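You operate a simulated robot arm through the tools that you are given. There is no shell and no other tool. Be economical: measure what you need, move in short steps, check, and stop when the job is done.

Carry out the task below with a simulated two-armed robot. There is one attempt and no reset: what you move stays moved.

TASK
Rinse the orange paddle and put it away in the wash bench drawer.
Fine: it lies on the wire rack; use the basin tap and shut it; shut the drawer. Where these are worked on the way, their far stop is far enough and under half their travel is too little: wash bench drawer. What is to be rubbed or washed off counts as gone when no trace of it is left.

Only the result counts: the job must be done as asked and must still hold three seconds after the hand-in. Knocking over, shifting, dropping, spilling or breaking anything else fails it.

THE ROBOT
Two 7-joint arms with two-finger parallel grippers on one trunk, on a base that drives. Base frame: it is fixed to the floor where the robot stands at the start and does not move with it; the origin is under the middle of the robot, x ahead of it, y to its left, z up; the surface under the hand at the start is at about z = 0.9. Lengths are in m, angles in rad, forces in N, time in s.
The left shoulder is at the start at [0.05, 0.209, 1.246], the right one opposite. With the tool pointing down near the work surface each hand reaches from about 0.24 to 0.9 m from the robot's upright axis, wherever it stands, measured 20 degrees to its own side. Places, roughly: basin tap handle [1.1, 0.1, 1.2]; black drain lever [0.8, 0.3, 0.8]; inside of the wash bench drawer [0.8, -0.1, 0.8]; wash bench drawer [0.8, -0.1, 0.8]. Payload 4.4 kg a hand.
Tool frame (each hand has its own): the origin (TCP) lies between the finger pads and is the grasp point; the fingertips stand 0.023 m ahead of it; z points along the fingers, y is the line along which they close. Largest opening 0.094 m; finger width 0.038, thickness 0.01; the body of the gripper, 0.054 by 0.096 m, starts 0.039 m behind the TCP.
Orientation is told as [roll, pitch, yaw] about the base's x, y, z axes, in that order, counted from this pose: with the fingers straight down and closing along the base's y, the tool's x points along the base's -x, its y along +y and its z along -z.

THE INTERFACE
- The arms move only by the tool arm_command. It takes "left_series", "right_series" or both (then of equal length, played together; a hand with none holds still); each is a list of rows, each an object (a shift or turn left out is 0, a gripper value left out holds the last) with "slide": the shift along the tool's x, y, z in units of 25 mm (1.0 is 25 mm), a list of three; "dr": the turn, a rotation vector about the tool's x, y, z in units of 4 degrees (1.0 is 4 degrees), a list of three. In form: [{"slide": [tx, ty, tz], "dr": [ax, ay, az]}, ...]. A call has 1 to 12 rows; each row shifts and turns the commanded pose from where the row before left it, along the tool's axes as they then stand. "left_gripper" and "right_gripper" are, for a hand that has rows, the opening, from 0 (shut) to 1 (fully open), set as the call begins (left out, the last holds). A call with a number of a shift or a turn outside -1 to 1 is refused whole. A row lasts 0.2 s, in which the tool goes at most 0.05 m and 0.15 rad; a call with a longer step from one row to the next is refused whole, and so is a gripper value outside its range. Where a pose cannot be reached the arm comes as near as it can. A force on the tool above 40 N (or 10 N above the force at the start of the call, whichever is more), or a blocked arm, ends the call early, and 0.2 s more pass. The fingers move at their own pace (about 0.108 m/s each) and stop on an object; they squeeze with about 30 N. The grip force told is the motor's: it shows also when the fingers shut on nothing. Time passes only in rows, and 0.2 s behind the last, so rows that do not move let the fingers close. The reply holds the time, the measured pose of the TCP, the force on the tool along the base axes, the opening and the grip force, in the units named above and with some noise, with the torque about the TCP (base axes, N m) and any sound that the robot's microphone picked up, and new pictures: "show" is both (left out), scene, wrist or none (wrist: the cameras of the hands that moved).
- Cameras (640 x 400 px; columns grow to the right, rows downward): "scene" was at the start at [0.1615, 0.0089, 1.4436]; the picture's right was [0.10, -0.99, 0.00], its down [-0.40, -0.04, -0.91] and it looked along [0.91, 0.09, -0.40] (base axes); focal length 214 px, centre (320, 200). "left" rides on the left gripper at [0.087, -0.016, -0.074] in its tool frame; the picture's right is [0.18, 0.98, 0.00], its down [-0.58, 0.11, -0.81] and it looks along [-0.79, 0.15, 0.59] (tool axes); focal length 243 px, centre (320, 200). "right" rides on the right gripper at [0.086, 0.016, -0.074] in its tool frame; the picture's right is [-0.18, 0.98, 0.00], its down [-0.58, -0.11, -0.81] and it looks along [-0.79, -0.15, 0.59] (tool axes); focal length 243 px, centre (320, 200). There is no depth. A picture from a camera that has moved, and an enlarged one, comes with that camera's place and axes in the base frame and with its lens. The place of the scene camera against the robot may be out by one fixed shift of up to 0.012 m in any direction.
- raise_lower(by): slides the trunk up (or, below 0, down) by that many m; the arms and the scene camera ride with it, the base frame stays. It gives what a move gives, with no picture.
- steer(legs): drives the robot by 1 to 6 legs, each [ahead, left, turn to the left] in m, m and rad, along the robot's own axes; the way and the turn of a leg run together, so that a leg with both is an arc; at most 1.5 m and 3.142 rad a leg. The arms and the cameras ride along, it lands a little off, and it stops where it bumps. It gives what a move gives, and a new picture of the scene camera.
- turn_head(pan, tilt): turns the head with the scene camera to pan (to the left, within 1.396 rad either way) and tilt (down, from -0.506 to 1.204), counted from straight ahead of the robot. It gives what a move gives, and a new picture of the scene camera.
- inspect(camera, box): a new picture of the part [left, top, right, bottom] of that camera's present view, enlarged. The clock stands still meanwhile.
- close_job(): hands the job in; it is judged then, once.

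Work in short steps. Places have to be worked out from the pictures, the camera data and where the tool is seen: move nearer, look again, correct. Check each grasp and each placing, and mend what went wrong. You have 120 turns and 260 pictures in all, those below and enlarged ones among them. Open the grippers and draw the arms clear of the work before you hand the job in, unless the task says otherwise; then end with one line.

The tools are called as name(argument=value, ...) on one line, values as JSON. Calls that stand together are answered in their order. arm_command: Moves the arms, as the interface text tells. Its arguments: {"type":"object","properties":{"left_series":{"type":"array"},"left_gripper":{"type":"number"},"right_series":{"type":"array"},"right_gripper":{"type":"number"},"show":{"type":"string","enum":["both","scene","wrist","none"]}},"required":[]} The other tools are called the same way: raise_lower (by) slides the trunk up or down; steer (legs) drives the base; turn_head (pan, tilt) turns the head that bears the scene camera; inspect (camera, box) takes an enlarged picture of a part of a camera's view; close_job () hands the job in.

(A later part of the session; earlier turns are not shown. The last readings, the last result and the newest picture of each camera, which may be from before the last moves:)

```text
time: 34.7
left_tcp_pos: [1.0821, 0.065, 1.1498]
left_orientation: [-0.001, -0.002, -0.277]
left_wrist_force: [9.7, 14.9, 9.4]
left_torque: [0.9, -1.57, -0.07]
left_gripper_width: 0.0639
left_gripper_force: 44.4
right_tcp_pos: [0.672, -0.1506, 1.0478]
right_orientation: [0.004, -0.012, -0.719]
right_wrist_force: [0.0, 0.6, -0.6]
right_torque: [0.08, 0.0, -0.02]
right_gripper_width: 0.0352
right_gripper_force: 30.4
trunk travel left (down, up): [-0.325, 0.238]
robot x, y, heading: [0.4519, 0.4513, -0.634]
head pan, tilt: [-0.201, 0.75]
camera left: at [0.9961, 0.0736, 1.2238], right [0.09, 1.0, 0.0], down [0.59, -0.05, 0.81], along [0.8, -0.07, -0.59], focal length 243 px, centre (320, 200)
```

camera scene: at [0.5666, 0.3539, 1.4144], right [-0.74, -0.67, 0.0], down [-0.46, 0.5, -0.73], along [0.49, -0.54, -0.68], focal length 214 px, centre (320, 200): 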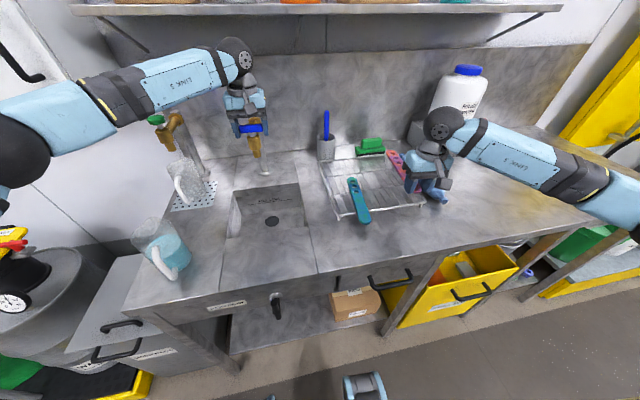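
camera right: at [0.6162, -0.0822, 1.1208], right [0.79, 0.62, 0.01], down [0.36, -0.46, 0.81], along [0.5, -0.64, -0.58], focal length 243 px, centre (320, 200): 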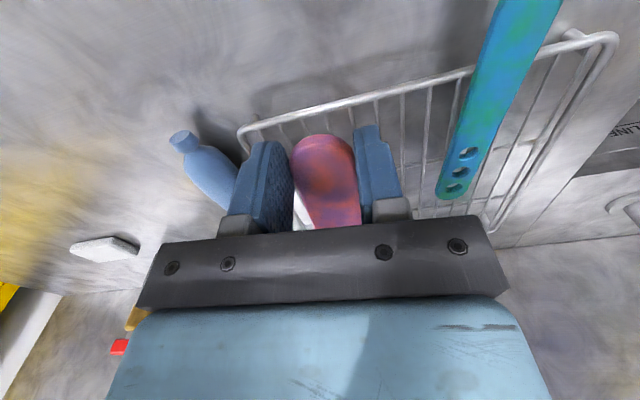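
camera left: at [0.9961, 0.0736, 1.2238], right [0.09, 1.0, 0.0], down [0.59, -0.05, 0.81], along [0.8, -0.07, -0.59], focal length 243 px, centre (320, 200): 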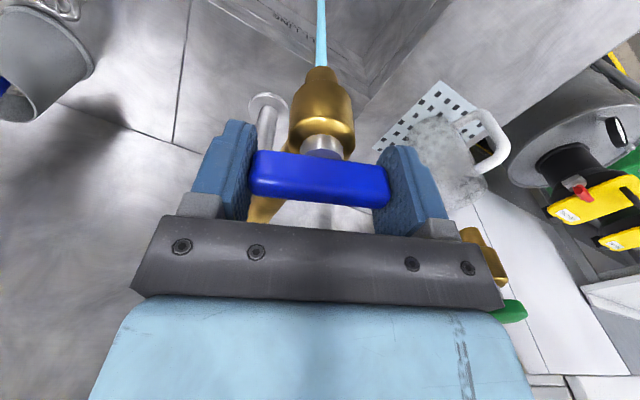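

Water is already running at 20°. I'll open it further, to about 50°, then check the stream and basin.

arm_command(left_series=[{"dr": [0, 0, -1]}, {"dr": [0, 0, -1]}, {"dr": [0, 0, -1]}, {"dr": [0, 0, -1]}, {"dr": [0, 0, -1]}, {"dr": [0, 0, -1]}, {"dr": [0, 0, -1]}], show="both")

inspect(camera="scene", box=[210, 100, 330, 260])

```text
time: 36.3
left_tcp_pos: [1.0832, 0.0678, 1.1499]
left_orientation: [-0.006, 0.0, 0.213]
left_wrist_force: [8.1, 29.5, 9.1]
left_torque: [1.19, -0.95, -0.06]
left_gripper_width: 0.0638
left_gripper_force: 45.1
right_tcp_pos: [0.6716, -0.1489, 1.0504]
right_orientation: [0.002, -0.011, -0.719]
right_wrist_force: [0.6, 0.3, -0.7]
right_torque: [0.03, 0.04, 0.01]
right_gripper_width: 0.0351
right_gripper_force: 30.0
trunk travel left (down, up): [-0.325, 0.238]
robot x, y, heading: [0.4557, 0.4521, -0.629]
head pan, tilt: [-0.201, 0.75]
camera scene: at [0.5673, 0.3569, 1.4145], right [-0.74, -0.67, 0.0], down [-0.46, 0.5, -0.73], along [0.49, -0.54, -0.68], focal length 214 px, centre (320, 200)
camera left: at [1.0027, 0.0335, 1.224], right [-0.39, 0.92, 0.0], down [0.54, 0.23, 0.81], along [0.74, 0.31, -0.59], focal length 243 px, centre (320, 200)
```

scene: 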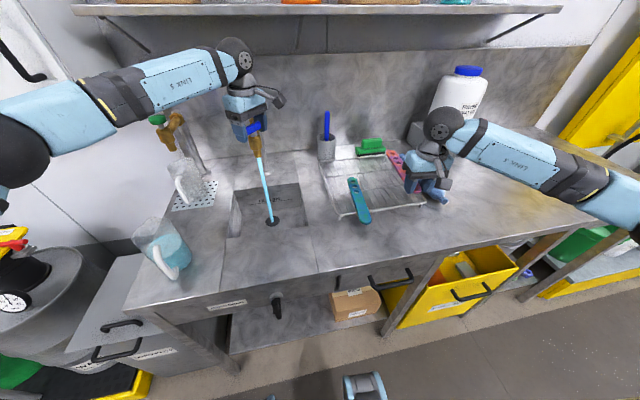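
left: 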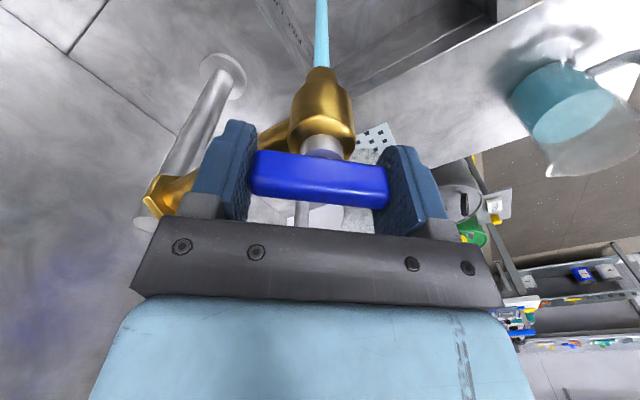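

```text
2.50 times, centred on (270, 180) of scene
camera zoom: at [0.5673, 0.3569, 1.4145], right [-0.74, -0.67, 0.0], down [-0.46, 0.5, -0.73], along [0.49, -0.54, -0.68], focal length 536 px, centre (445, 250)
```

zoom: 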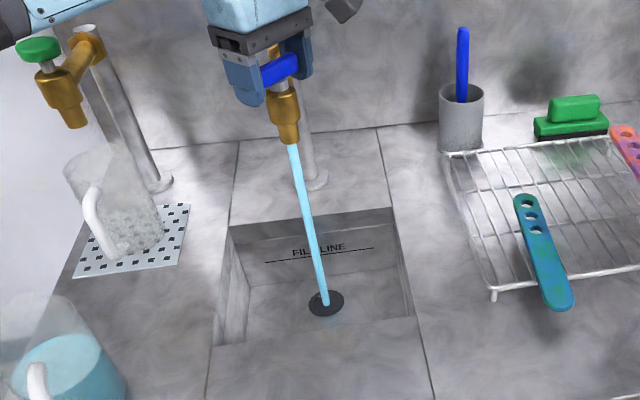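

A steady stream is running into the drain. I'll release the handle, raise the left hand and draw it back to the left.

arm_command(left_series=[{}, {}, {}, {"slide": [0, 0, -1]}, {"slide": [0, 0, -1]}, {"slide": [0, 0, -1]}, {"slide": [0, 0, -1]}, {"slide": [1, 0.5, 0]}, {"slide": [1, 1, 0]}, {"slide": [1, 1, 0]}, {"slide": [1, 1, 0]}], left_gripper=1, show="none")

arm_command(left_series=[{"slide": [0, 1, 0]}, {"slide": [0, 1, 0]}, {"slide": [1, 1, 0]}, {"slide": [1, 1, 0]}, {"slide": [1, 1, 0]}], show="scene")

```text
time: 38.7
left_tcp_pos: [0.9656, 0.1293, 1.2498]
left_orientation: [-0.002, 0.001, 0.211]
left_wrist_force: [-0.3, 0.3, 1.4]
left_torque: [-0.01, -0.04, -0.02]
left_gripper_width: 0.094
left_gripper_force: 0.0
right_tcp_pos: [0.6703, -0.1524, 1.0477]
right_orientation: [0.005, -0.009, -0.719]
right_wrist_force: [0.5, 0.1, -0.1]
right_torque: [0.04, 0.03, 0.01]
right_gripper_width: 0.0351
right_gripper_force: 29.9
trunk travel left (down, up): [-0.325, 0.238]
robot x, y, heading: [0.4552, 0.4524, -0.629]
head pan, tilt: [-0.201, 0.75]
```

```text
time: 39.9
left_tcp_pos: [0.869, 0.2367, 1.2499]
left_orientation: [-0.002, 0.001, 0.212]
left_wrist_force: [0.9, -0.6, 0.1]
left_torque: [0.03, 0.0, 0.0]
left_gripper_width: 0.0939
left_gripper_force: 0.1
right_tcp_pos: [0.6705, -0.1527, 1.0476]
right_orientation: [0.005, -0.007, -0.719]
right_wrist_force: [0.9, 0.3, -0.3]
right_torque: [0.07, 0.02, 0.01]
right_gripper_width: 0.0351
right_gripper_force: 29.6
trunk travel left (down, up): [-0.325, 0.238]
robot x, y, heading: [0.4533, 0.4522, -0.634]
head pan, tilt: [-0.201, 0.75]
camera scene: at [0.5667, 0.3519, 1.4142], right [-0.74, -0.67, 0.0], down [-0.46, 0.5, -0.73], along [0.49, -0.54, -0.68], focal length 214 px, centre (320, 200)
```

scene: 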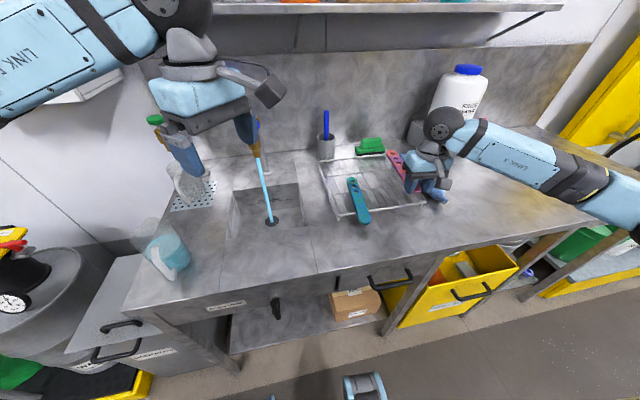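

The left hand is still in the way, so I'll swing it further left and up while the right hand brings the paddle left, short of the stream.

arm_command(left_series=[{"slide": [0, 1, -0.4], "dr": [0, 0, 1]}, {"slide": [0, 1, -0.4], "dr": [0, 0, 1]}, {"slide": [0, 1, -0.4], "dr": [0, 0, 1]}, {"slide": [0, 1, -0.4], "dr": [0, 0, 1]}, {"slide": [0, 1, -0.4], "dr": [0, 0, 1]}, {"slide": [0, 1, -0.4], "dr": [0, 0, 1]}, {"slide": [0, 1, -0.4], "dr": [0, 0, 1]}, {"slide": [0, 1, -0.4], "dr": [0, 0, 1]}, {"slide": [0.5, 1, -0.4], "dr": [0, 0, 1]}, {"slide": [0.5, 1, -0.4], "dr": [0, 0, 1]}, {"slide": [0.5, 0, 0], "dr": [0, 0, 1]}, {"slide": [0.5, 0, 0], "dr": [0, 0, 1]}], right_series=[{"slide": [0.5, 0, 0], "dr": [0, 0, -0.65]}, {"slide": [0.5, 0, 0], "dr": [0, 0, -0.65]}, {"slide": [0.3, 1, 0]}, {"slide": [0.3, 1, 0]}, {"slide": [0.3, 1, 0]}, {"slide": [0.3, 1, 0]}, {"slide": [0.3, 1, 0]}, {"slide": [0, 1, 0]}, {"slide": [0, 1, 0]}, {"slide": [0, 1, 0]}, {"slide": [0, 1, 0]}, {"slide": [0, 1, 0]}], show="scene")

```text
time: 42.5
left_tcp_pos: [0.8497, 0.499, 1.3476]
left_orientation: [-0.001, 0.002, -0.629]
left_wrist_force: [0.1, 0.7, 0.5]
left_torque: [-0.03, -0.02, -0.01]
left_gripper_width: 0.0941
left_gripper_force: 0.0
right_tcp_pos: [0.7686, 0.0852, 1.0484]
right_orientation: [0.003, -0.011, -0.628]
right_wrist_force: [0.4, 0.7, -0.9]
right_torque: [0.04, 0.07, 0.0]
right_gripper_width: 0.035
right_gripper_force: 30.2
trunk travel left (down, up): [-0.325, 0.238]
robot x, y, heading: [0.4558, 0.4543, -0.632]
head pan, tilt: [-0.201, 0.75]
camera scene: at [0.5676, 0.3528, 1.4141], right [-0.74, -0.67, 0.0], down [-0.46, 0.5, -0.73], along [0.49, -0.54, -0.68], focal length 214 px, centre (320, 200)
```

scene: 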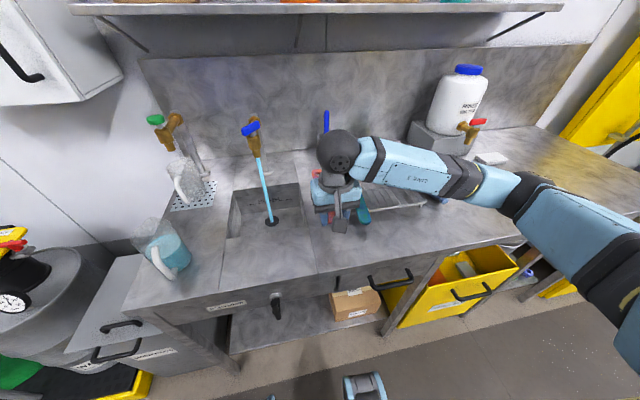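

The paddle needs another ≈0.167 m left to line up with the stream; its tip stays short of it. I'll move there and lower slightly.

arm_command(right_series=[{"slide": [0, 1, 0.2]}, {"slide": [0, 1, 0.2]}, {"slide": [0, 1, 0.2]}, {"slide": [0, 1, 0.2]}, {"slide": [0, 1, 0.2]}, {"slide": [0, 1, 0.2]}, {"slide": [0, 0.7, 0.2]}, {}], show="both")

inspect(camera="scene", box=[210, 100, 330, 260])

```text
time: 44.3
left_tcp_pos: [0.8482, 0.5004, 1.3474]
left_orientation: [0.0, -0.002, -0.627]
left_wrist_force: [-0.7, -0.4, -0.5]
left_torque: [0.02, -0.02, 0.0]
left_gripper_width: 0.0939
left_gripper_force: 0.1
right_tcp_pos: [0.8689, 0.221, 1.0123]
right_orientation: [0.005, -0.007, -0.632]
right_wrist_force: [-0.9, 0.1, -0.8]
right_torque: [0.04, -0.01, -0.03]
right_gripper_width: 0.0351
right_gripper_force: 29.7
trunk travel left (down, up): [-0.325, 0.238]
robot x, y, heading: [0.4589, 0.4521, -0.631]
head pan, tilt: [-0.201, 0.75]
camera scene: at [0.567, 0.3515, 1.4141], right [-0.74, -0.67, 0.0], down [-0.46, 0.5, -0.73], along [0.49, -0.54, -0.68], focal length 214 px, centre (320, 200)
camera right: at [0.807, 0.2857, 1.0852], right [0.73, 0.69, 0.01], down [0.4, -0.43, 0.81], along [0.56, -0.59, -0.58], focal length 243 px, centre (320, 200)
```

scene: 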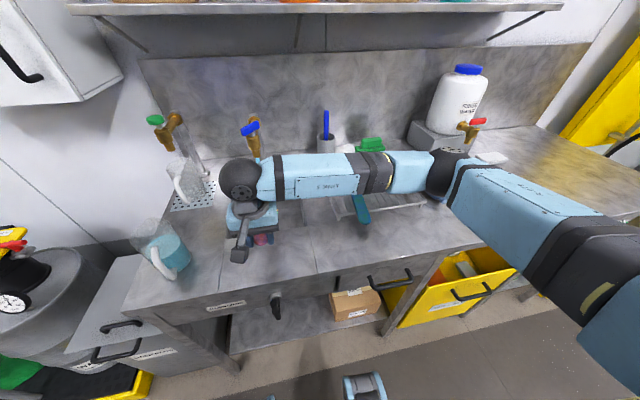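
right: 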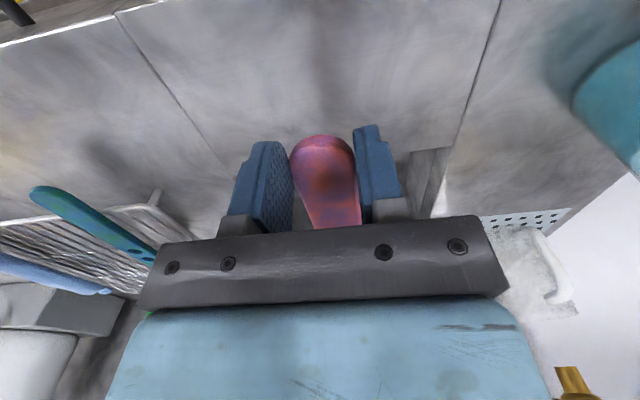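

```text
2.50 times, centred on (270, 180) of scene
camera zoom: at [0.567, 0.3515, 1.4141], right [-0.74, -0.67, 0.0], down [-0.46, 0.5, -0.73], along [0.49, -0.54, -0.68], focal length 536 px, centre (445, 250)
```

zoom: 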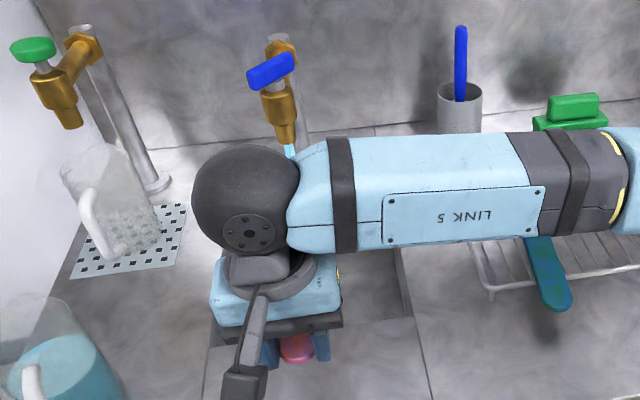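

The arm blocks the scene view, but geometry says a straight move ahead puts the paddle under the stream. I'll sweep ahead slowly, hold, and look with the left wrist camera.

arm_command(right_series=[{"slide": [-1, 0, 0]}, {"slide": [-1, 0, 0]}, {"slide": [-1, 0, 0]}, {"slide": [-0.5, 0, 0]}, {"slide": [-0.5, 0, 0]}, {"slide": [-0.5, 0, 0]}, {"slide": [-0.5, 0, 0]}, {}, {}], left_series=[{"slide": [0, 0, 0]}, {}, {}, {}, {}, {}, {}, {}, {}], show="both")

```text
time: 46.3
left_tcp_pos: [0.8486, 0.4989, 1.3485]
left_orientation: [0.0, -0.003, -0.628]
left_wrist_force: [1.3, 0.4, 0.1]
left_torque: [0.03, -0.02, 0.03]
left_gripper_width: 0.094
left_gripper_force: 0.0
right_tcp_pos: [0.97, 0.1482, 1.0159]
right_orientation: [0.004, -0.009, -0.626]
right_wrist_force: [0.0, -0.5, -0.2]
right_torque: [0.03, 0.04, 0.02]
right_gripper_width: 0.0348
right_gripper_force: 29.4
trunk travel left (down, up): [-0.325, 0.238]
robot x, y, heading: [0.4544, 0.4564, -0.633]
head pan, tilt: [-0.201, 0.75]
camera scene: at [0.5673, 0.3518, 1.4141], right [-0.74, -0.67, 0.0], down [-0.46, 0.5, -0.73], along [0.49, -0.54, -0.68], focal length 214 px, centre (320, 200)
camera right: at [0.9084, 0.2118, 1.089], right [0.73, 0.69, 0.01], down [0.4, -0.43, 0.81], along [0.56, -0.59, -0.59], focal length 243 px, centre (320, 200)
camera left: at [0.7698, 0.5365, 1.4221], right [0.43, 0.9, 0.0], down [0.53, -0.25, 0.81], along [0.73, -0.35, -0.59], focal length 243 px, centre (320, 200)
```

scene: 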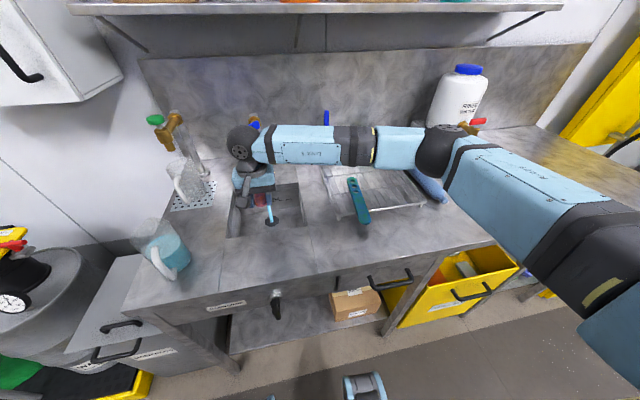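
right: 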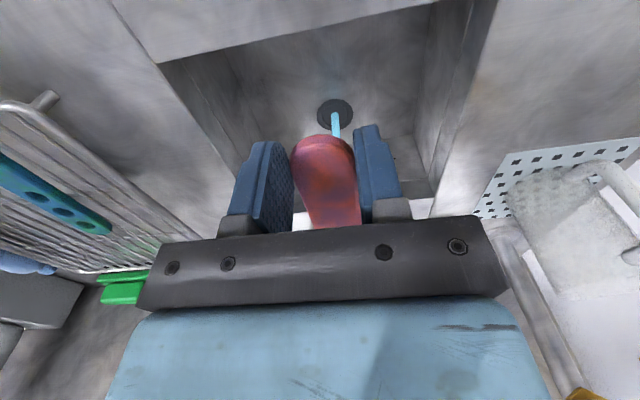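
left: 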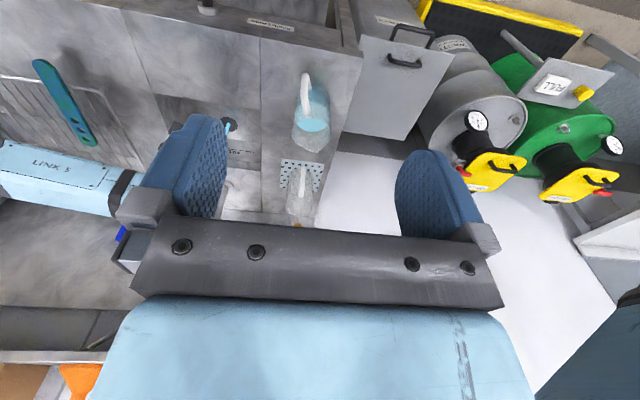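

The stream stands at depth 0.828, lateral 0.688, so the paddle (lateral 0.69) is under it. I'll sweep it back and forth with a little side motion, then pull back and look.

arm_command(right_series=[{"slide": [-0.6, 0.3, 0]}, {"slide": [-0.6, 0, 0]}, {"slide": [0.5, 0, 0]}, {"slide": [0.5, 0, 0]}, {"slide": [0.5, 0, 0]}, {"slide": [0.5, 0, 0]}, {"slide": [0.6, -0.3, 0]}, {"slide": [0.6, -0.3, 0]}, {"slide": [0.5, 0, 0]}, {"slide": [-0.6, 0, 0]}, {"slide": [-0.6, 0, 0]}, {"slide": [-0.6, 0, 0]}], show="none")

arm_command(right_series=[{"slide": [-0.6, 0, 0]}, {"slide": [-0.6, 0, 0]}, {"slide": [-0.5, 0.3, 0]}, {"slide": [1, 0, 0]}, {"slide": [1, 0, 0]}, {"slide": [1, 0, 0]}, {"slide": [1, 0, 0]}, {"slide": [1, 0, 0]}, {"slide": [1, 0, 0]}, {"slide": [0.5, 0, 0]}], show="wrist")

```text
time: 48.9
left_tcp_pos: [0.8486, 0.4982, 1.3483]
left_orientation: [0.001, 0.001, -0.63]
left_wrist_force: [-0.5, -0.6, -0.6]
left_torque: [-0.04, -0.04, 0.0]
left_gripper_width: 0.094
left_gripper_force: 0.1
right_tcp_pos: [0.9506, 0.1504, 1.0144]
right_orientation: [0.005, -0.01, -0.628]
right_wrist_force: [0.4, 0.2, -0.7]
right_torque: [0.05, 0.06, -0.03]
right_gripper_width: 0.0348
right_gripper_force: 29.5
trunk travel left (down, up): [-0.325, 0.238]
robot x, y, heading: [0.4546, 0.4522, -0.631]
head pan, tilt: [-0.201, 0.75]
```

```text
time: 51.1
left_tcp_pos: [0.8487, 0.4989, 1.3477]
left_orientation: [0.001, -0.002, -0.629]
left_wrist_force: [-0.6, -0.7, 1.0]
left_torque: [0.01, -0.02, -0.02]
left_gripper_width: 0.0942
left_gripper_force: 0.1
right_tcp_pos: [0.8581, 0.2292, 1.0143]
right_orientation: [0.006, -0.009, -0.63]
right_wrist_force: [-0.7, -0.6, 0.1]
right_torque: [0.01, 0.06, -0.01]
right_gripper_width: 0.0352
right_gripper_force: 29.5
trunk travel left (down, up): [-0.325, 0.238]
robot x, y, heading: [0.4533, 0.4519, -0.634]
head pan, tilt: [-0.201, 0.75]
camera right: at [0.7972, 0.2913, 1.0863], right [0.73, 0.69, 0.01], down [0.4, -0.43, 0.81], along [0.56, -0.59, -0.58], focal length 243 px, centre (320, 200)
```

right: 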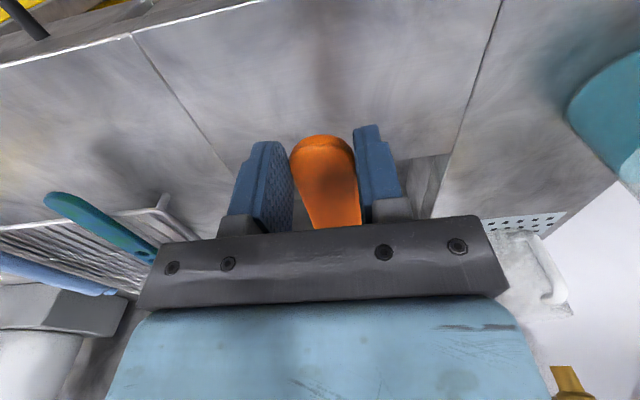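

The paddle is now a clean orange. I'll move the right hand right and up out of the way, and pre-rotate the left hand for the tap.

arm_command(right_series=[{"slide": [0, -1, -1]}, {"slide": [0, -1, -1]}, {"slide": [0, -1, -0.5]}, {"slide": [0, -1, 0]}, {"slide": [0, -1, 0]}, {"slide": [0, -1, 0]}, {"slide": [0, -1, 0]}, {"slide": [0, -1, 0]}, {"slide": [0, -1, 0]}, {"slide": [0, -1, 0]}, {"slide": [0, -1, 0]}, {"slide": [0, -1, 0]}], left_series=[{"dr": [0, 0, -1]}, {"dr": [0, 0, -1]}, {"dr": [0, 0, -1]}, {"dr": [0, 0, -1]}, {"dr": [0, 0, -1]}, {"dr": [0, 0, -1]}, {"dr": [0, 0, -1]}, {"dr": [0, 0, -1]}, {"dr": [0, 0, -1]}, {"dr": [0, 0, -1]}, {"dr": [0, 0, -1]}, {"dr": [0, 0, -1]}], show="scene")

inspect(camera="scene", box=[210, 80, 450, 240])

```text
time: 53.7
left_tcp_pos: [0.8466, 0.4994, 1.3496]
left_orientation: [-0.002, -0.004, 0.211]
left_wrist_force: [-0.9, 0.5, -0.1]
left_torque: [0.01, -0.01, -0.02]
left_gripper_width: 0.0941
left_gripper_force: 0.0
right_tcp_pos: [0.6815, -0.0155, 1.0734]
right_orientation: [0.004, -0.008, -0.628]
right_wrist_force: [0.9, -0.1, -1.6]
right_torque: [0.02, 0.02, -0.02]
right_gripper_width: 0.0351
right_gripper_force: 30.1
trunk travel left (down, up): [-0.325, 0.238]
robot x, y, heading: [0.4536, 0.4514, -0.633]
head pan, tilt: [-0.201, 0.75]
camera scene: at [0.5664, 0.3515, 1.4141], right [-0.74, -0.67, 0.0], down [-0.46, 0.5, -0.73], along [0.49, -0.54, -0.68], focal length 214 px, centre (320, 200)
```

scene: 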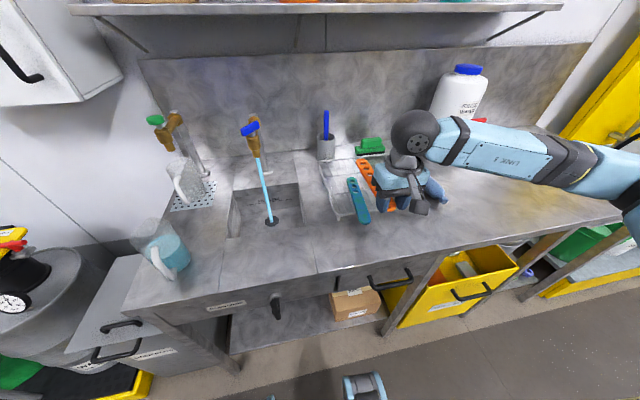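

```text
2.50 times, centred on (330, 160) of scene
camera zoom: at [0.5664, 0.3515, 1.4141], right [-0.74, -0.67, 0.0], down [-0.46, 0.5, -0.73], along [0.49, -0.54, -0.68], focal length 536 px, centre (295, 300)
```

zoom: 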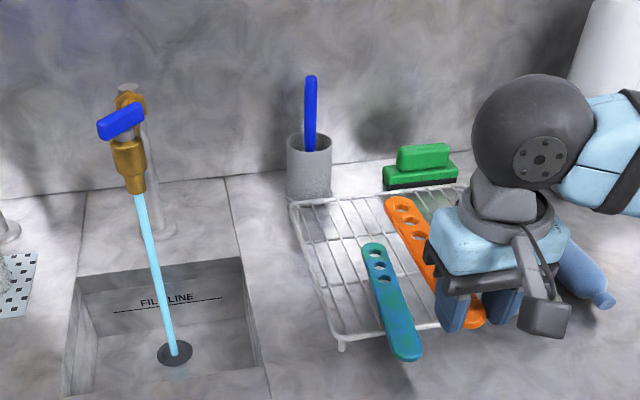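

The paddle is fully orange on top. Next the left hand returns above the tap handle to shut it.

arm_command(left_series=[{"slide": [-0.3, -1, 0.2]}, {"slide": [-0.3, -1, 0.2]}, {"slide": [-0.3, -1, 0.2]}, {"slide": [-0.3, -1, 0.2]}, {"slide": [-0.3, -1, 0.2]}, {"slide": [-0.3, -1, 0.2]}, {"slide": [-0.3, -1, 0.2]}, {"slide": [-0.3, -1, 0.2]}, {"slide": [-0.3, -1, 0.2]}, {"slide": [-0.3, -1, 0.2]}, {"slide": [-0.3, -1, 0.2]}, {"slide": [-0.3, -1, 0.2]}], show="none")

arm_command(left_series=[{"slide": [-0.29, -0.99, 0.22]}, {"slide": [-0.29, -0.99, 0.22]}, {"slide": [-0.29, -0.99, 0.22]}, {"slide": [-0.29, -0.99, 0.22]}, {"slide": [-0.29, -0.99, 0.22]}, {"slide": [-0.29, -0.99, 0.22]}, {"slide": [-0.29, -0.99, 0.22]}, {}], show="wrist")

```text
time: 56.3
left_tcp_pos: [0.9976, 0.222, 1.2874]
left_orientation: [-0.001, -0.001, 0.212]
left_wrist_force: [-1.0, -1.3, 0.0]
left_torque: [-0.04, -0.01, -0.02]
left_gripper_width: 0.094
left_gripper_force: 0.2
right_tcp_pos: [0.6823, -0.0148, 1.0744]
right_orientation: [0.006, -0.007, -0.628]
right_wrist_force: [-0.3, -0.1, -1.7]
right_torque: [0.05, 0.05, 0.0]
right_gripper_width: 0.0349
right_gripper_force: 29.7
trunk travel left (down, up): [-0.325, 0.238]
robot x, y, heading: [0.4538, 0.4531, -0.63]
head pan, tilt: [-0.201, 0.75]
```

```text
time: 58.1
left_tcp_pos: [1.0832, 0.0674, 1.2515]
left_orientation: [-0.001, 0.0, 0.211]
left_wrist_force: [0.3, -0.5, 0.1]
left_torque: [-0.02, 0.01, 0.0]
left_gripper_width: 0.0939
left_gripper_force: 0.1
right_tcp_pos: [0.6818, -0.0151, 1.0746]
right_orientation: [0.003, -0.008, -0.629]
right_wrist_force: [0.1, 0.0, -0.3]
right_torque: [0.03, 0.07, -0.02]
right_gripper_width: 0.0352
right_gripper_force: 30.2
trunk travel left (down, up): [-0.325, 0.238]
robot x, y, heading: [0.4564, 0.453, -0.635]
head pan, tilt: [-0.201, 0.75]
camera left: at [1.0033, 0.0327, 1.326], right [-0.39, 0.92, 0.0], down [0.54, 0.23, 0.81], along [0.74, 0.31, -0.59], focal length 243 px, centre (320, 200)
```

left: 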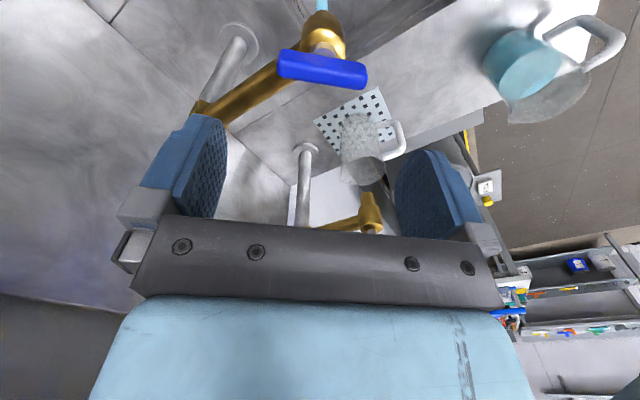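

The handle is aligned with the hand. I'll descend, grip and turn it back.

arm_command(left_series=[{"slide": [0, 0, 1]}, {"slide": [0, 0, 1]}, {"slide": [0, 0, 1]}, {"slide": [0, 0, 1]}, {}], left_gripper=1, show="wrist")

arm_command(left_series=[{}, {}, {}, {}], left_gripper=0, show="none")

arm_command(left_series=[{"dr": [0, 0, 1]}, {"dr": [0, 0, 1]}, {"dr": [0, 0, 1]}, {"dr": [0, 0, 1]}, {"dr": [0, 0, 1]}, {"dr": [0, 0, 1]}, {"dr": [0, 0, 1]}, {"dr": [0, 0, 1]}, {"dr": [0, 0, 1]}, {"dr": [0, 0, 1]}, {"dr": [0, 0, 1]}, {"dr": [0, 0, 1]}], show="both")

```text
time: 59.3
left_tcp_pos: [1.0837, 0.0655, 1.15]
left_orientation: [-0.003, -0.001, 0.21]
left_wrist_force: [-0.3, 0.3, -0.5]
left_torque: [0.01, 0.03, -0.01]
left_gripper_width: 0.094
left_gripper_force: 0.1
right_tcp_pos: [0.6823, -0.0145, 1.075]
right_orientation: [0.005, -0.007, -0.628]
right_wrist_force: [-0.8, 0.6, -1.0]
right_torque: [0.03, 0.06, 0.02]
right_gripper_width: 0.0353
right_gripper_force: 30.2
trunk travel left (down, up): [-0.325, 0.238]
robot x, y, heading: [0.4553, 0.4563, -0.632]
head pan, tilt: [-0.201, 0.75]
camera left: at [1.0034, 0.0311, 1.2242], right [-0.39, 0.92, 0.0], down [0.55, 0.23, 0.81], along [0.74, 0.31, -0.59], focal length 243 px, centre (320, 200)
```

left: 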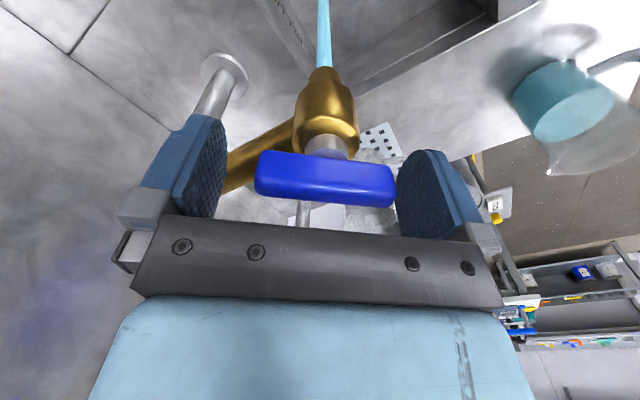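

```text
time: 60.3
left_tcp_pos: [1.084, 0.0669, 1.1503]
left_orientation: [0.002, -0.001, 0.211]
left_wrist_force: [-11.3, 21.3, -15.1]
left_torque: [0.12, -0.61, -0.11]
left_gripper_width: 0.0639
left_gripper_force: 45.4
right_tcp_pos: [0.6814, -0.0142, 1.0765]
right_orientation: [0.001, -0.011, -0.629]
right_wrist_force: [0.7, 0.6, -0.4]
right_torque: [0.02, 0.05, 0.05]
right_gripper_width: 0.035
right_gripper_force: 30.3
trunk travel left (down, up): [-0.325, 0.238]
robot x, y, heading: [0.4526, 0.4574, -0.631]
head pan, tilt: [-0.201, 0.75]
```

```text
time: 62.9
left_tcp_pos: [1.0824, 0.0632, 1.1493]
left_orientation: [-0.001, -0.001, -0.629]
left_wrist_force: [2.2, -11.4, 4.5]
left_torque: [-0.43, 0.6, 0.09]
left_gripper_width: 0.064
left_gripper_force: 45.3
right_tcp_pos: [0.6818, -0.0162, 1.0738]
right_orientation: [0.006, -0.008, -0.63]
right_wrist_force: [-0.2, 0.9, -0.5]
right_torque: [0.05, 0.07, 0.0]
right_gripper_width: 0.0349
right_gripper_force: 30.1
trunk travel left (down, up): [-0.325, 0.238]
robot x, y, heading: [0.4551, 0.4547, -0.628]
head pan, tilt: [-0.201, 0.75]
camera scene: at [0.567, 0.3503, 1.4141], right [-0.74, -0.67, 0.0], down [-0.46, 0.51, -0.73], along [0.49, -0.54, -0.68], focal length 214 px, centre (320, 200)
camera left: at [1.0045, 0.1017, 1.2239], right [0.43, 0.9, 0.0], down [0.53, -0.25, 0.81], along [0.73, -0.35, -0.59], focal length 243 px, centre (320, 200)
```

scene: 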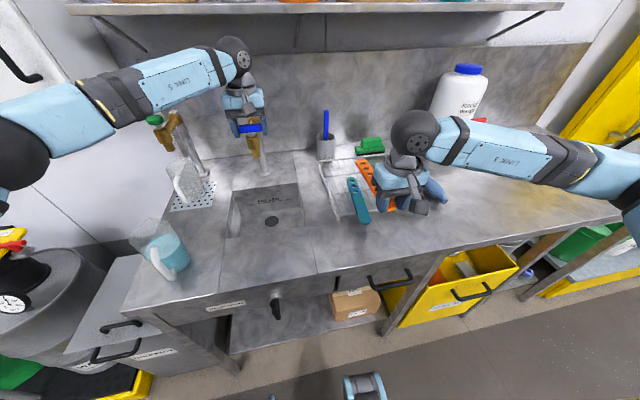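
left: 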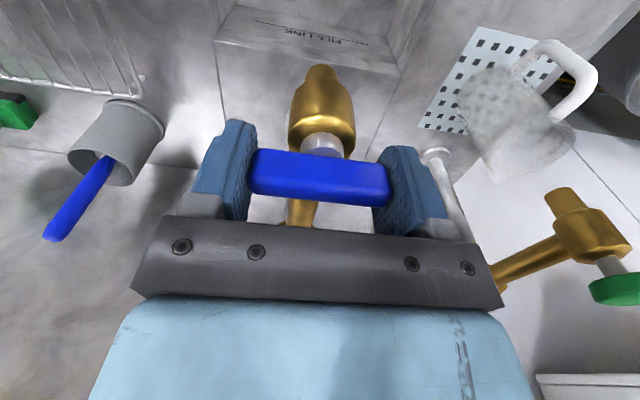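

The water has stopped. I'll nudge 2° further to be sure, then release, rise and retract left.

arm_command(left_series=[{"dr": [0, 0, 0.5]}, {}], show="none")

arm_command(left_series=[{}, {}, {}, {"slide": [0, 0, -1]}, {"slide": [0, 0, -1]}, {"slide": [0, 0, -1]}, {"slide": [0, 0, -1]}, {"slide": [1, 0, 0]}, {"slide": [1, 0.5, 0]}, {"slide": [1, 0.5, 0]}, {"slide": [1, 0.5, 0]}, {"slide": [1, 0.5, 0]}], left_gripper=1, show="scene")

arm_command(left_series=[{"slide": [1, 0, 0]}, {"slide": [1, 0, 0]}, {"slide": [1, 0, 0]}, {"slide": [1, 0, 0]}, {"slide": [1, 0, 0]}], show="wrist")

steer(legs=[[-0.37, 0, 0], [0, -0.38, 0]])

```text
time: 63.5
left_tcp_pos: [1.0823, 0.0639, 1.149]
left_orientation: [0.0, -0.001, -0.663]
left_wrist_force: [-0.5, -15.7, 5.4]
left_torque: [-0.4, -0.27, 1.76]
left_gripper_width: 0.064
left_gripper_force: 45.1
right_tcp_pos: [0.6813, -0.0171, 1.0733]
right_orientation: [0.007, -0.009, -0.63]
right_wrist_force: [0.1, 0.2, -0.2]
right_torque: [0.02, 0.0, 0.01]
right_gripper_width: 0.0349
right_gripper_force: 30.0
trunk travel left (down, up): [-0.325, 0.238]
robot x, y, heading: [0.4564, 0.4543, -0.634]
head pan, tilt: [-0.201, 0.75]
```

```text
time: 66.1
left_tcp_pos: [1.0139, 0.1824, 1.2499]
left_orientation: [-0.001, -0.001, -0.663]
left_wrist_force: [0.4, 0.2, -0.2]
left_torque: [-0.01, 0.03, -0.03]
left_gripper_width: 0.0942
left_gripper_force: 0.1
right_tcp_pos: [0.6817, -0.0153, 1.075]
right_orientation: [0.004, -0.01, -0.627]
right_wrist_force: [-0.1, 0.4, 0.4]
right_torque: [0.03, 0.05, 0.0]
right_gripper_width: 0.035
right_gripper_force: 29.6
trunk travel left (down, up): [-0.325, 0.238]
robot x, y, heading: [0.4555, 0.4535, -0.628]
head pan, tilt: [-0.201, 0.75]
camera scene: at [0.5672, 0.3528, 1.4142], right [-0.74, -0.67, 0.0], down [-0.46, 0.5, -0.73], along [0.49, -0.54, -0.68], focal length 214 px, centre (320, 200)
```

scene: 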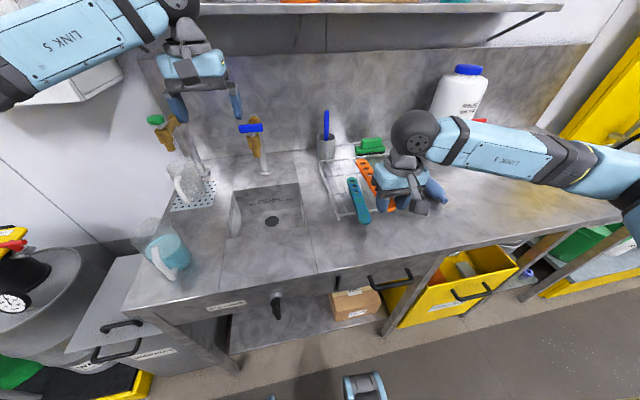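

```text
time: 67.3
left_tcp_pos: [0.9137, 0.2587, 1.2529]
left_orientation: [-0.001, -0.001, -0.661]
left_wrist_force: [0.6, -0.3, 0.4]
left_torque: [0.03, 0.0, -0.02]
left_gripper_width: 0.0942
left_gripper_force: 0.1
right_tcp_pos: [0.6812, -0.0147, 1.0748]
right_orientation: [0.004, -0.007, -0.628]
right_wrist_force: [-0.2, -0.6, -0.2]
right_torque: [0.03, 0.03, 0.03]
right_gripper_width: 0.0349
right_gripper_force: 30.1
trunk travel left (down, up): [-0.325, 0.238]
robot x, y, heading: [0.4537, 0.4554, -0.631]
head pan, tilt: [-0.201, 0.75]
camera left: at [0.8368, 0.2996, 1.326], right [0.46, 0.89, 0.0], down [0.52, -0.27, 0.81], along [0.72, -0.37, -0.59], focal length 243 px, centre (320, 200)
```

left: 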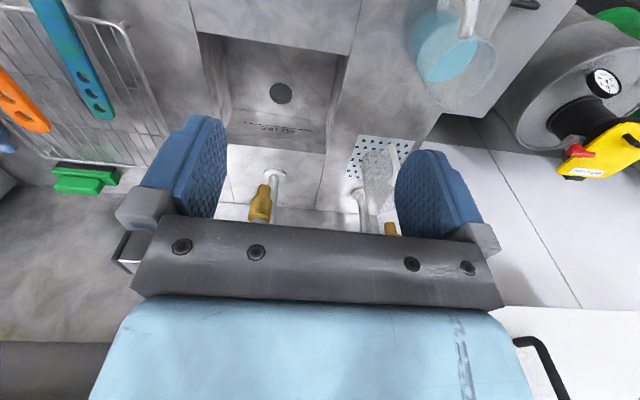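

```text
time: 73.1
left_tcp_pos: [0.389, 0.1756, 1.2516]
left_orientation: [-0.001, -0.001, -0.667]
left_wrist_force: [0.3, 0.4, -0.6]
left_torque: [0.0, -0.02, 0.02]
left_gripper_width: 0.0944
left_gripper_force: 0.1
right_tcp_pos: [0.1543, -0.0987, 1.074]
right_orientation: [0.005, -0.009, -0.636]
right_wrist_force: [0.3, 0.2, -1.3]
right_torque: [0.05, 0.03, 0.03]
right_gripper_width: 0.035
right_gripper_force: 30.0
trunk travel left (down, up): [-0.325, 0.238]
robot x, y, heading: [-0.0711, 0.3733, -0.636]
head pan, tilt: [-0.201, 0.75]
camera scene: at [0.042, 0.2702, 1.4141], right [-0.74, -0.67, 0.0], down [-0.46, 0.51, -0.73], along [0.49, -0.54, -0.68], focal length 214 px, centre (320, 200)
```

scene: 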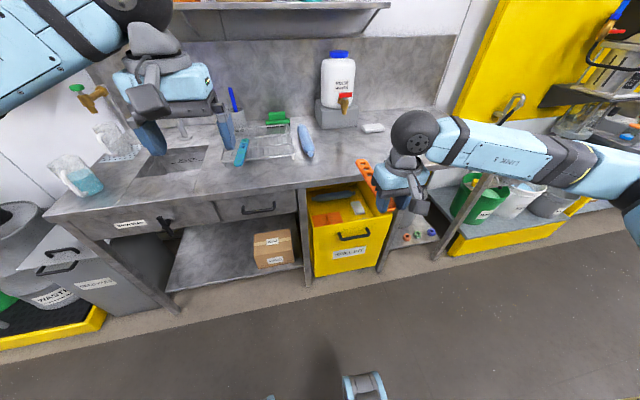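

The tap was at its stop (torque 1.8 N·m) and is shut. I'm now in front of the drawer, so I'll measure the handle from here.

inspect(camera="scene", box=[200, 170, 310, 250])

arm_command(left_series=[{"dr": [0, 0, -1]}, {"dr": [0, 0, -1]}, {"dr": [0, 0, -1]}, {"dr": [0, 0, -1]}, {"dr": [0, 0, -1]}, {"dr": [0, 0, -1]}, {"dr": [0, 0, -1]}, {"dr": [0, 0, -1]}, {"dr": [0, 0, -1]}, {"dr": [0, 0, -1]}, {"dr": [0, 0, -1]}, {"dr": [0, 0, -1]}], show="none")

arm_command(left_series=[{"dr": [0, 0, -1]}, {"dr": [0, 0, -1]}, {"dr": [0, 0, -1]}, {"dr": [0, 0, -1]}, {"dr": [0, 0, -1]}, {"dr": [0, 0, -1]}, {"dr": [0, 0, -1]}, {"dr": [0, 0, -1]}, {"dr": [0, 0, -1]}, {"dr": [0, 0, -1]}], show="wrist")

```text
5.00 times, centred on (255, 210) of scene
camera zoom: at [0.042, 0.2702, 1.4141], right [-0.74, -0.67, 0.0], down [-0.46, 0.51, -0.73], along [0.49, -0.54, -0.68], focal length 1072 px, centre (645, 150)
```

zoom: 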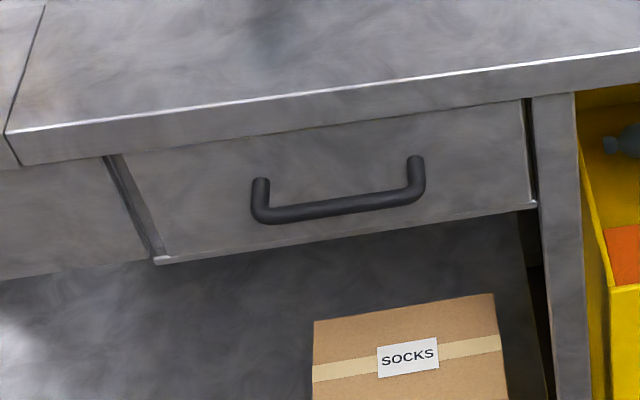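

```text
time: 75.7
left_tcp_pos: [0.3896, 0.1745, 1.2521]
left_orientation: [-0.002, 0.001, 0.168]
left_wrist_force: [0.1, 0.1, -0.4]
left_torque: [0.01, 0.02, 0.01]
left_gripper_width: 0.094
left_gripper_force: 0.1
right_tcp_pos: [0.1536, -0.0983, 1.0741]
right_orientation: [0.006, -0.01, -0.637]
right_wrist_force: [-0.4, -0.4, 0.3]
right_torque: [0.0, 0.02, -0.02]
right_gripper_width: 0.0347
right_gripper_force: 30.0
trunk travel left (down, up): [-0.325, 0.238]
robot x, y, heading: [-0.0703, 0.3705, -0.641]
head pan, tilt: [-0.201, 0.75]
```

```text
time: 77.9
left_tcp_pos: [0.3896, 0.1755, 1.2526]
left_orientation: [-0.003, 0.0, 0.867]
left_wrist_force: [-0.6, -0.6, 0.6]
left_torque: [-0.03, -0.02, 0.0]
left_gripper_width: 0.0941
left_gripper_force: 0.0
right_tcp_pos: [0.1554, -0.0972, 1.0755]
right_orientation: [0.007, -0.009, -0.635]
right_wrist_force: [-0.2, -0.4, -0.8]
right_torque: [0.01, 0.05, -0.02]
right_gripper_width: 0.035
right_gripper_force: 29.8
trunk travel left (down, up): [-0.325, 0.238]
robot x, y, heading: [-0.0714, 0.3743, -0.638]
head pan, tilt: [-0.201, 0.75]
camera left: at [0.3463, 0.0985, 1.327], right [-0.87, 0.49, 0.0], down [0.29, 0.51, 0.81], along [0.4, 0.7, -0.59], focal length 243 px, centre (320, 200)
```

left: 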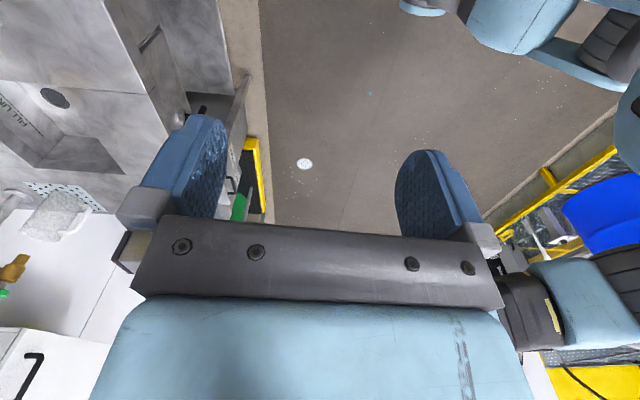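

The bar triangulates to depth 0.488, lateral 0.352, z 0.816. I'll bring the left hand ahead and down, then tilt the fingers forward.

arm_command(left_series=[{"slide": [0.15, -0.95, 1], "dr": [0, 0, -0.2]}, {"slide": [0.15, -0.95, 1], "dr": [0, 0, -0.2]}, {"slide": [0.15, -0.95, 1], "dr": [0, 0, -0.2]}, {"slide": [0.15, -0.95, 1], "dr": [0, 0, -0.2]}, {"slide": [0.15, -0.95, 1], "dr": [0, 0, -0.2]}, {"slide": [0, 0, 1]}, {"slide": [0, 0, 1]}, {"dr": [1, 0, 0]}, {"dr": [1, 0, 0]}, {"dr": [1, 0, 0]}, {"dr": [1, 0, 0]}, {"dr": [1, 0, 0]}], show="none")

arm_command(left_series=[{"dr": [1, 0, 0]}, {"dr": [1, 0, 0]}, {"dr": [1, 0, 0]}, {"dr": [1, 0, 0]}, {"dr": [1, 0, 0]}, {"dr": [1, 0, 0]}, {"dr": [1, 0, 0]}, {"dr": [1, 0, 0]}, {"dr": [1, 0, 0]}, {"dr": [1, 0, 0]}, {"dr": [1, 0, 0]}], show="both")

```text
time: 80.5
left_tcp_pos: [0.4696, 0.0835, 1.0767]
left_orientation: [-0.351, -0.001, 0.937]
left_wrist_force: [-0.6, 0.1, -0.7]
left_torque: [-0.02, 0.0, 0.03]
left_gripper_width: 0.0941
left_gripper_force: 0.1
right_tcp_pos: [0.1542, -0.0985, 1.074]
right_orientation: [0.005, -0.007, -0.634]
right_wrist_force: [0.8, -0.5, -0.7]
right_torque: [0.03, 0.04, 0.02]
right_gripper_width: 0.0348
right_gripper_force: 29.4
trunk travel left (down, up): [-0.325, 0.238]
robot x, y, heading: [-0.0669, 0.3733, -0.636]
head pan, tilt: [-0.201, 0.75]
```

```text
time: 82.9
left_tcp_pos: [0.4683, 0.0855, 1.0777]
left_orientation: [-1.12, 0.001, 0.938]
left_wrist_force: [0.1, 1.0, 0.3]
left_torque: [0.07, -0.02, -0.02]
left_gripper_width: 0.094
left_gripper_force: 0.1
right_tcp_pos: [0.1534, -0.098, 1.073]
right_orientation: [0.005, -0.01, -0.635]
right_wrist_force: [-0.7, 0.3, -0.7]
right_torque: [0.07, 0.07, 0.0]
right_gripper_width: 0.0349
right_gripper_force: 30.1
trunk travel left (down, up): [-0.325, 0.238]
robot x, y, heading: [-0.0682, 0.3732, -0.643]
head pan, tilt: [-0.201, 0.75]
camera scene: at [0.041, 0.2697, 1.4141], right [-0.74, -0.67, 0.0], down [-0.46, 0.51, -0.73], along [0.49, -0.54, -0.68], focal length 214 px, centre (320, 200)
camera left: at [0.3704, 0.051, 1.1245], right [-0.45, 0.11, -0.88], down [-0.28, 0.93, 0.25], along [0.85, 0.36, -0.39], focal length 243 px, centre (320, 200)
```

scene: 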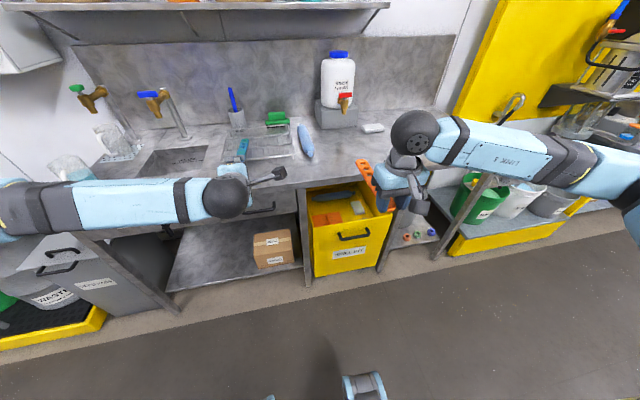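
left: 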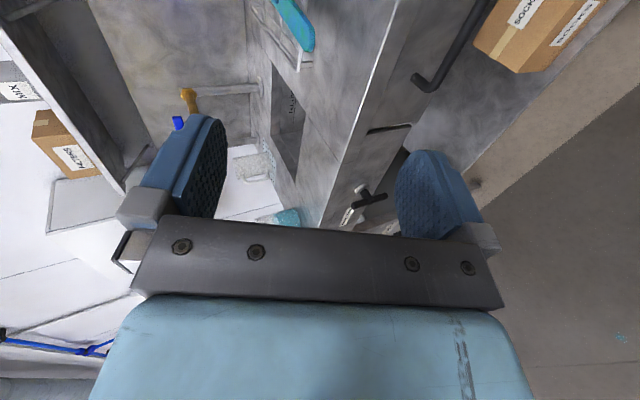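

The tilt worked at 64°. I'll descend straight to the bar height, staying clear of the drawer at depth 0.33.

arm_command(left_series=[{"slide": [0, 0.9, 0.436]}, {"slide": [0, 0.9, 0.436]}, {"slide": [0, 0.9, 0.436]}, {"slide": [0, 0.9, 0.436]}, {"slide": [0, 0.9, 0.436]}, {"slide": [0, 0.9, 0.436]}, {"slide": [0, 0.9, 0.436]}, {"slide": [0, 0.9, 0.436]}, {"slide": [0, 0.9, 0.436]}, {"slide": [0, 0.9, 0.436]}, {"slide": [0, 0.45, 0.22]}, {}], show="both")

inspect(camera="scene", box=[180, 150, 320, 270])

```text
time: 85.5
left_tcp_pos: [0.4527, 0.0562, 0.8356]
left_orientation: [-1.114, -0.003, 0.943]
left_wrist_force: [0.8, 1.0, 0.3]
left_torque: [0.0, -0.02, 0.01]
left_gripper_width: 0.0939
left_gripper_force: 0.1
left hand out of reach, approached as far as the arm can: row 8, 9, 10, 11
right_tcp_pos: [0.1548, -0.0969, 1.0748]
right_orientation: [0.006, -0.009, -0.635]
right_wrist_force: [-0.6, 0.5, -0.2]
right_torque: [0.02, 0.06, 0.01]
right_gripper_width: 0.0353
right_gripper_force: 29.7
trunk travel left (down, up): [-0.325, 0.238]
robot x, y, heading: [-0.0698, 0.373, -0.638]
head pan, tilt: [-0.201, 0.75]
camera scene: at [0.042, 0.2703, 1.4141], right [-0.74, -0.67, 0.0], down [-0.46, 0.51, -0.73], along [0.49, -0.54, -0.68], focal length 214 px, centre (320, 200)
camera left: at [0.3546, 0.0207, 0.8825], right [-0.46, 0.11, -0.88], down [-0.28, 0.92, 0.26], along [0.84, 0.37, -0.39], focal length 243 px, centre (320, 200)
```

scene: 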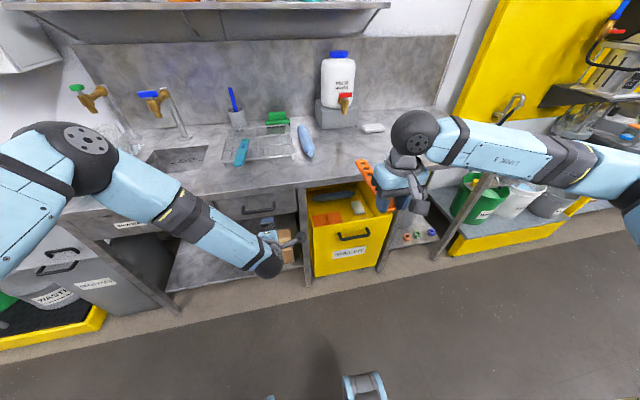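
left: 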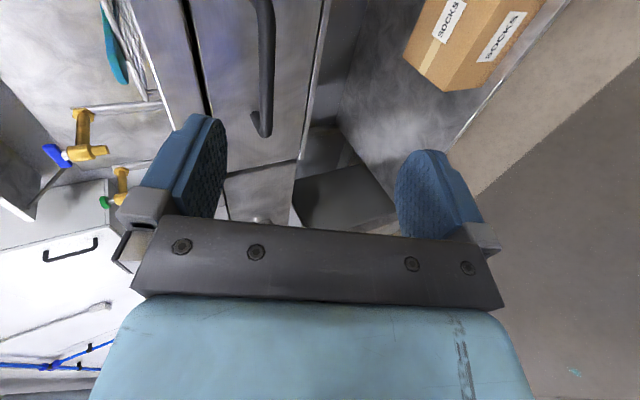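

```text
3.33 times, centred on (250, 210) of scene
camera zoom: at [0.042, 0.2703, 1.4141], right [-0.74, -0.67, 0.0], down [-0.46, 0.51, -0.73], along [0.49, -0.54, -0.68], focal length 715 px, centre (553, 167)
```

zoom: 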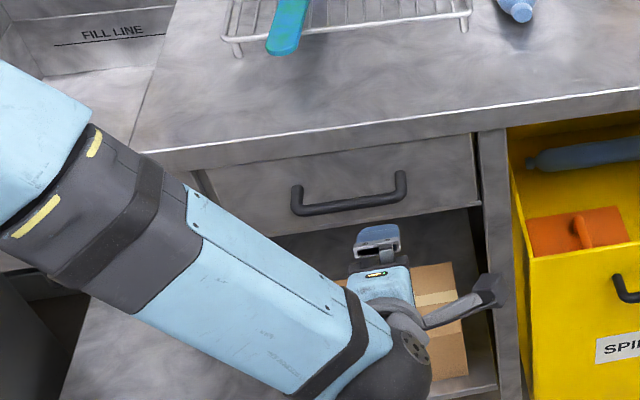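

That's at the arm's limit; the bar at z≈0.81 checks out in the wrist view. I'll lower the trunk 8 cm to gain reach.

raise_lower(by=-0.08)

arm_command(left_series=[{"slide": [0, -0.9, -0.436]}, {"slide": [0, -0.9, -0.436]}, {}], show="wrist")

```text
time: 86.7
left_tcp_pos: [0.4532, 0.0561, 0.7559]
left_orientation: [-1.114, -0.001, 0.942]
left_wrist_force: [-0.4, 0.9, -0.6]
left_torque: [0.03, 0.0, 0.0]
left_gripper_width: 0.0939
left_gripper_force: 0.0
right_tcp_pos: [0.1532, -0.0968, 0.9949]
right_orientation: [0.006, -0.009, -0.637]
right_wrist_force: [-0.3, 0.2, 0.1]
right_torque: [0.04, 0.04, 0.01]
right_gripper_width: 0.0351
right_gripper_force: 30.0
trunk travel left (down, up): [-0.245, 0.318]
robot x, y, heading: [-0.0677, 0.3687, -0.64]
head pan, tilt: [-0.201, 0.75]
```

```text
time: 87.5
left_tcp_pos: [0.4529, 0.057, 0.8056]
left_orientation: [-1.114, -0.003, 0.944]
left_wrist_force: [0.2, 0.3, 1.0]
left_torque: [0.02, -0.01, 0.01]
left_gripper_width: 0.0942
left_gripper_force: 0.1
right_tcp_pos: [0.1546, -0.0975, 0.9946]
right_orientation: [0.005, -0.009, -0.636]
right_wrist_force: [0.1, 0.4, -0.8]
right_torque: [0.03, 0.03, 0.01]
right_gripper_width: 0.0349
right_gripper_force: 29.7
trunk travel left (down, up): [-0.245, 0.318]
robot x, y, heading: [-0.0687, 0.3713, -0.64]
head pan, tilt: [-0.201, 0.75]
camera left: at [0.3537, 0.0214, 0.8519], right [-0.46, 0.11, -0.88], down [-0.28, 0.92, 0.26], along [0.84, 0.37, -0.39], focal length 243 px, centre (320, 200)
```

left: 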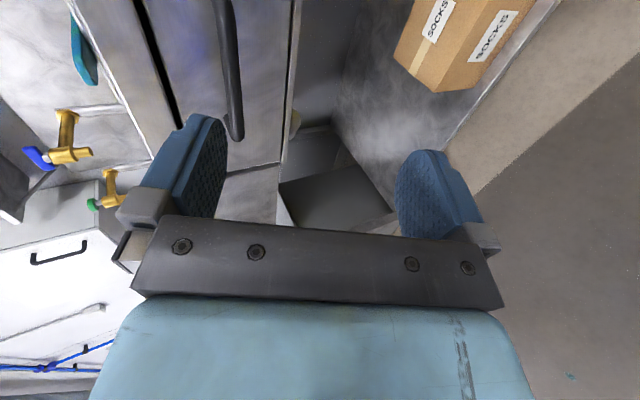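

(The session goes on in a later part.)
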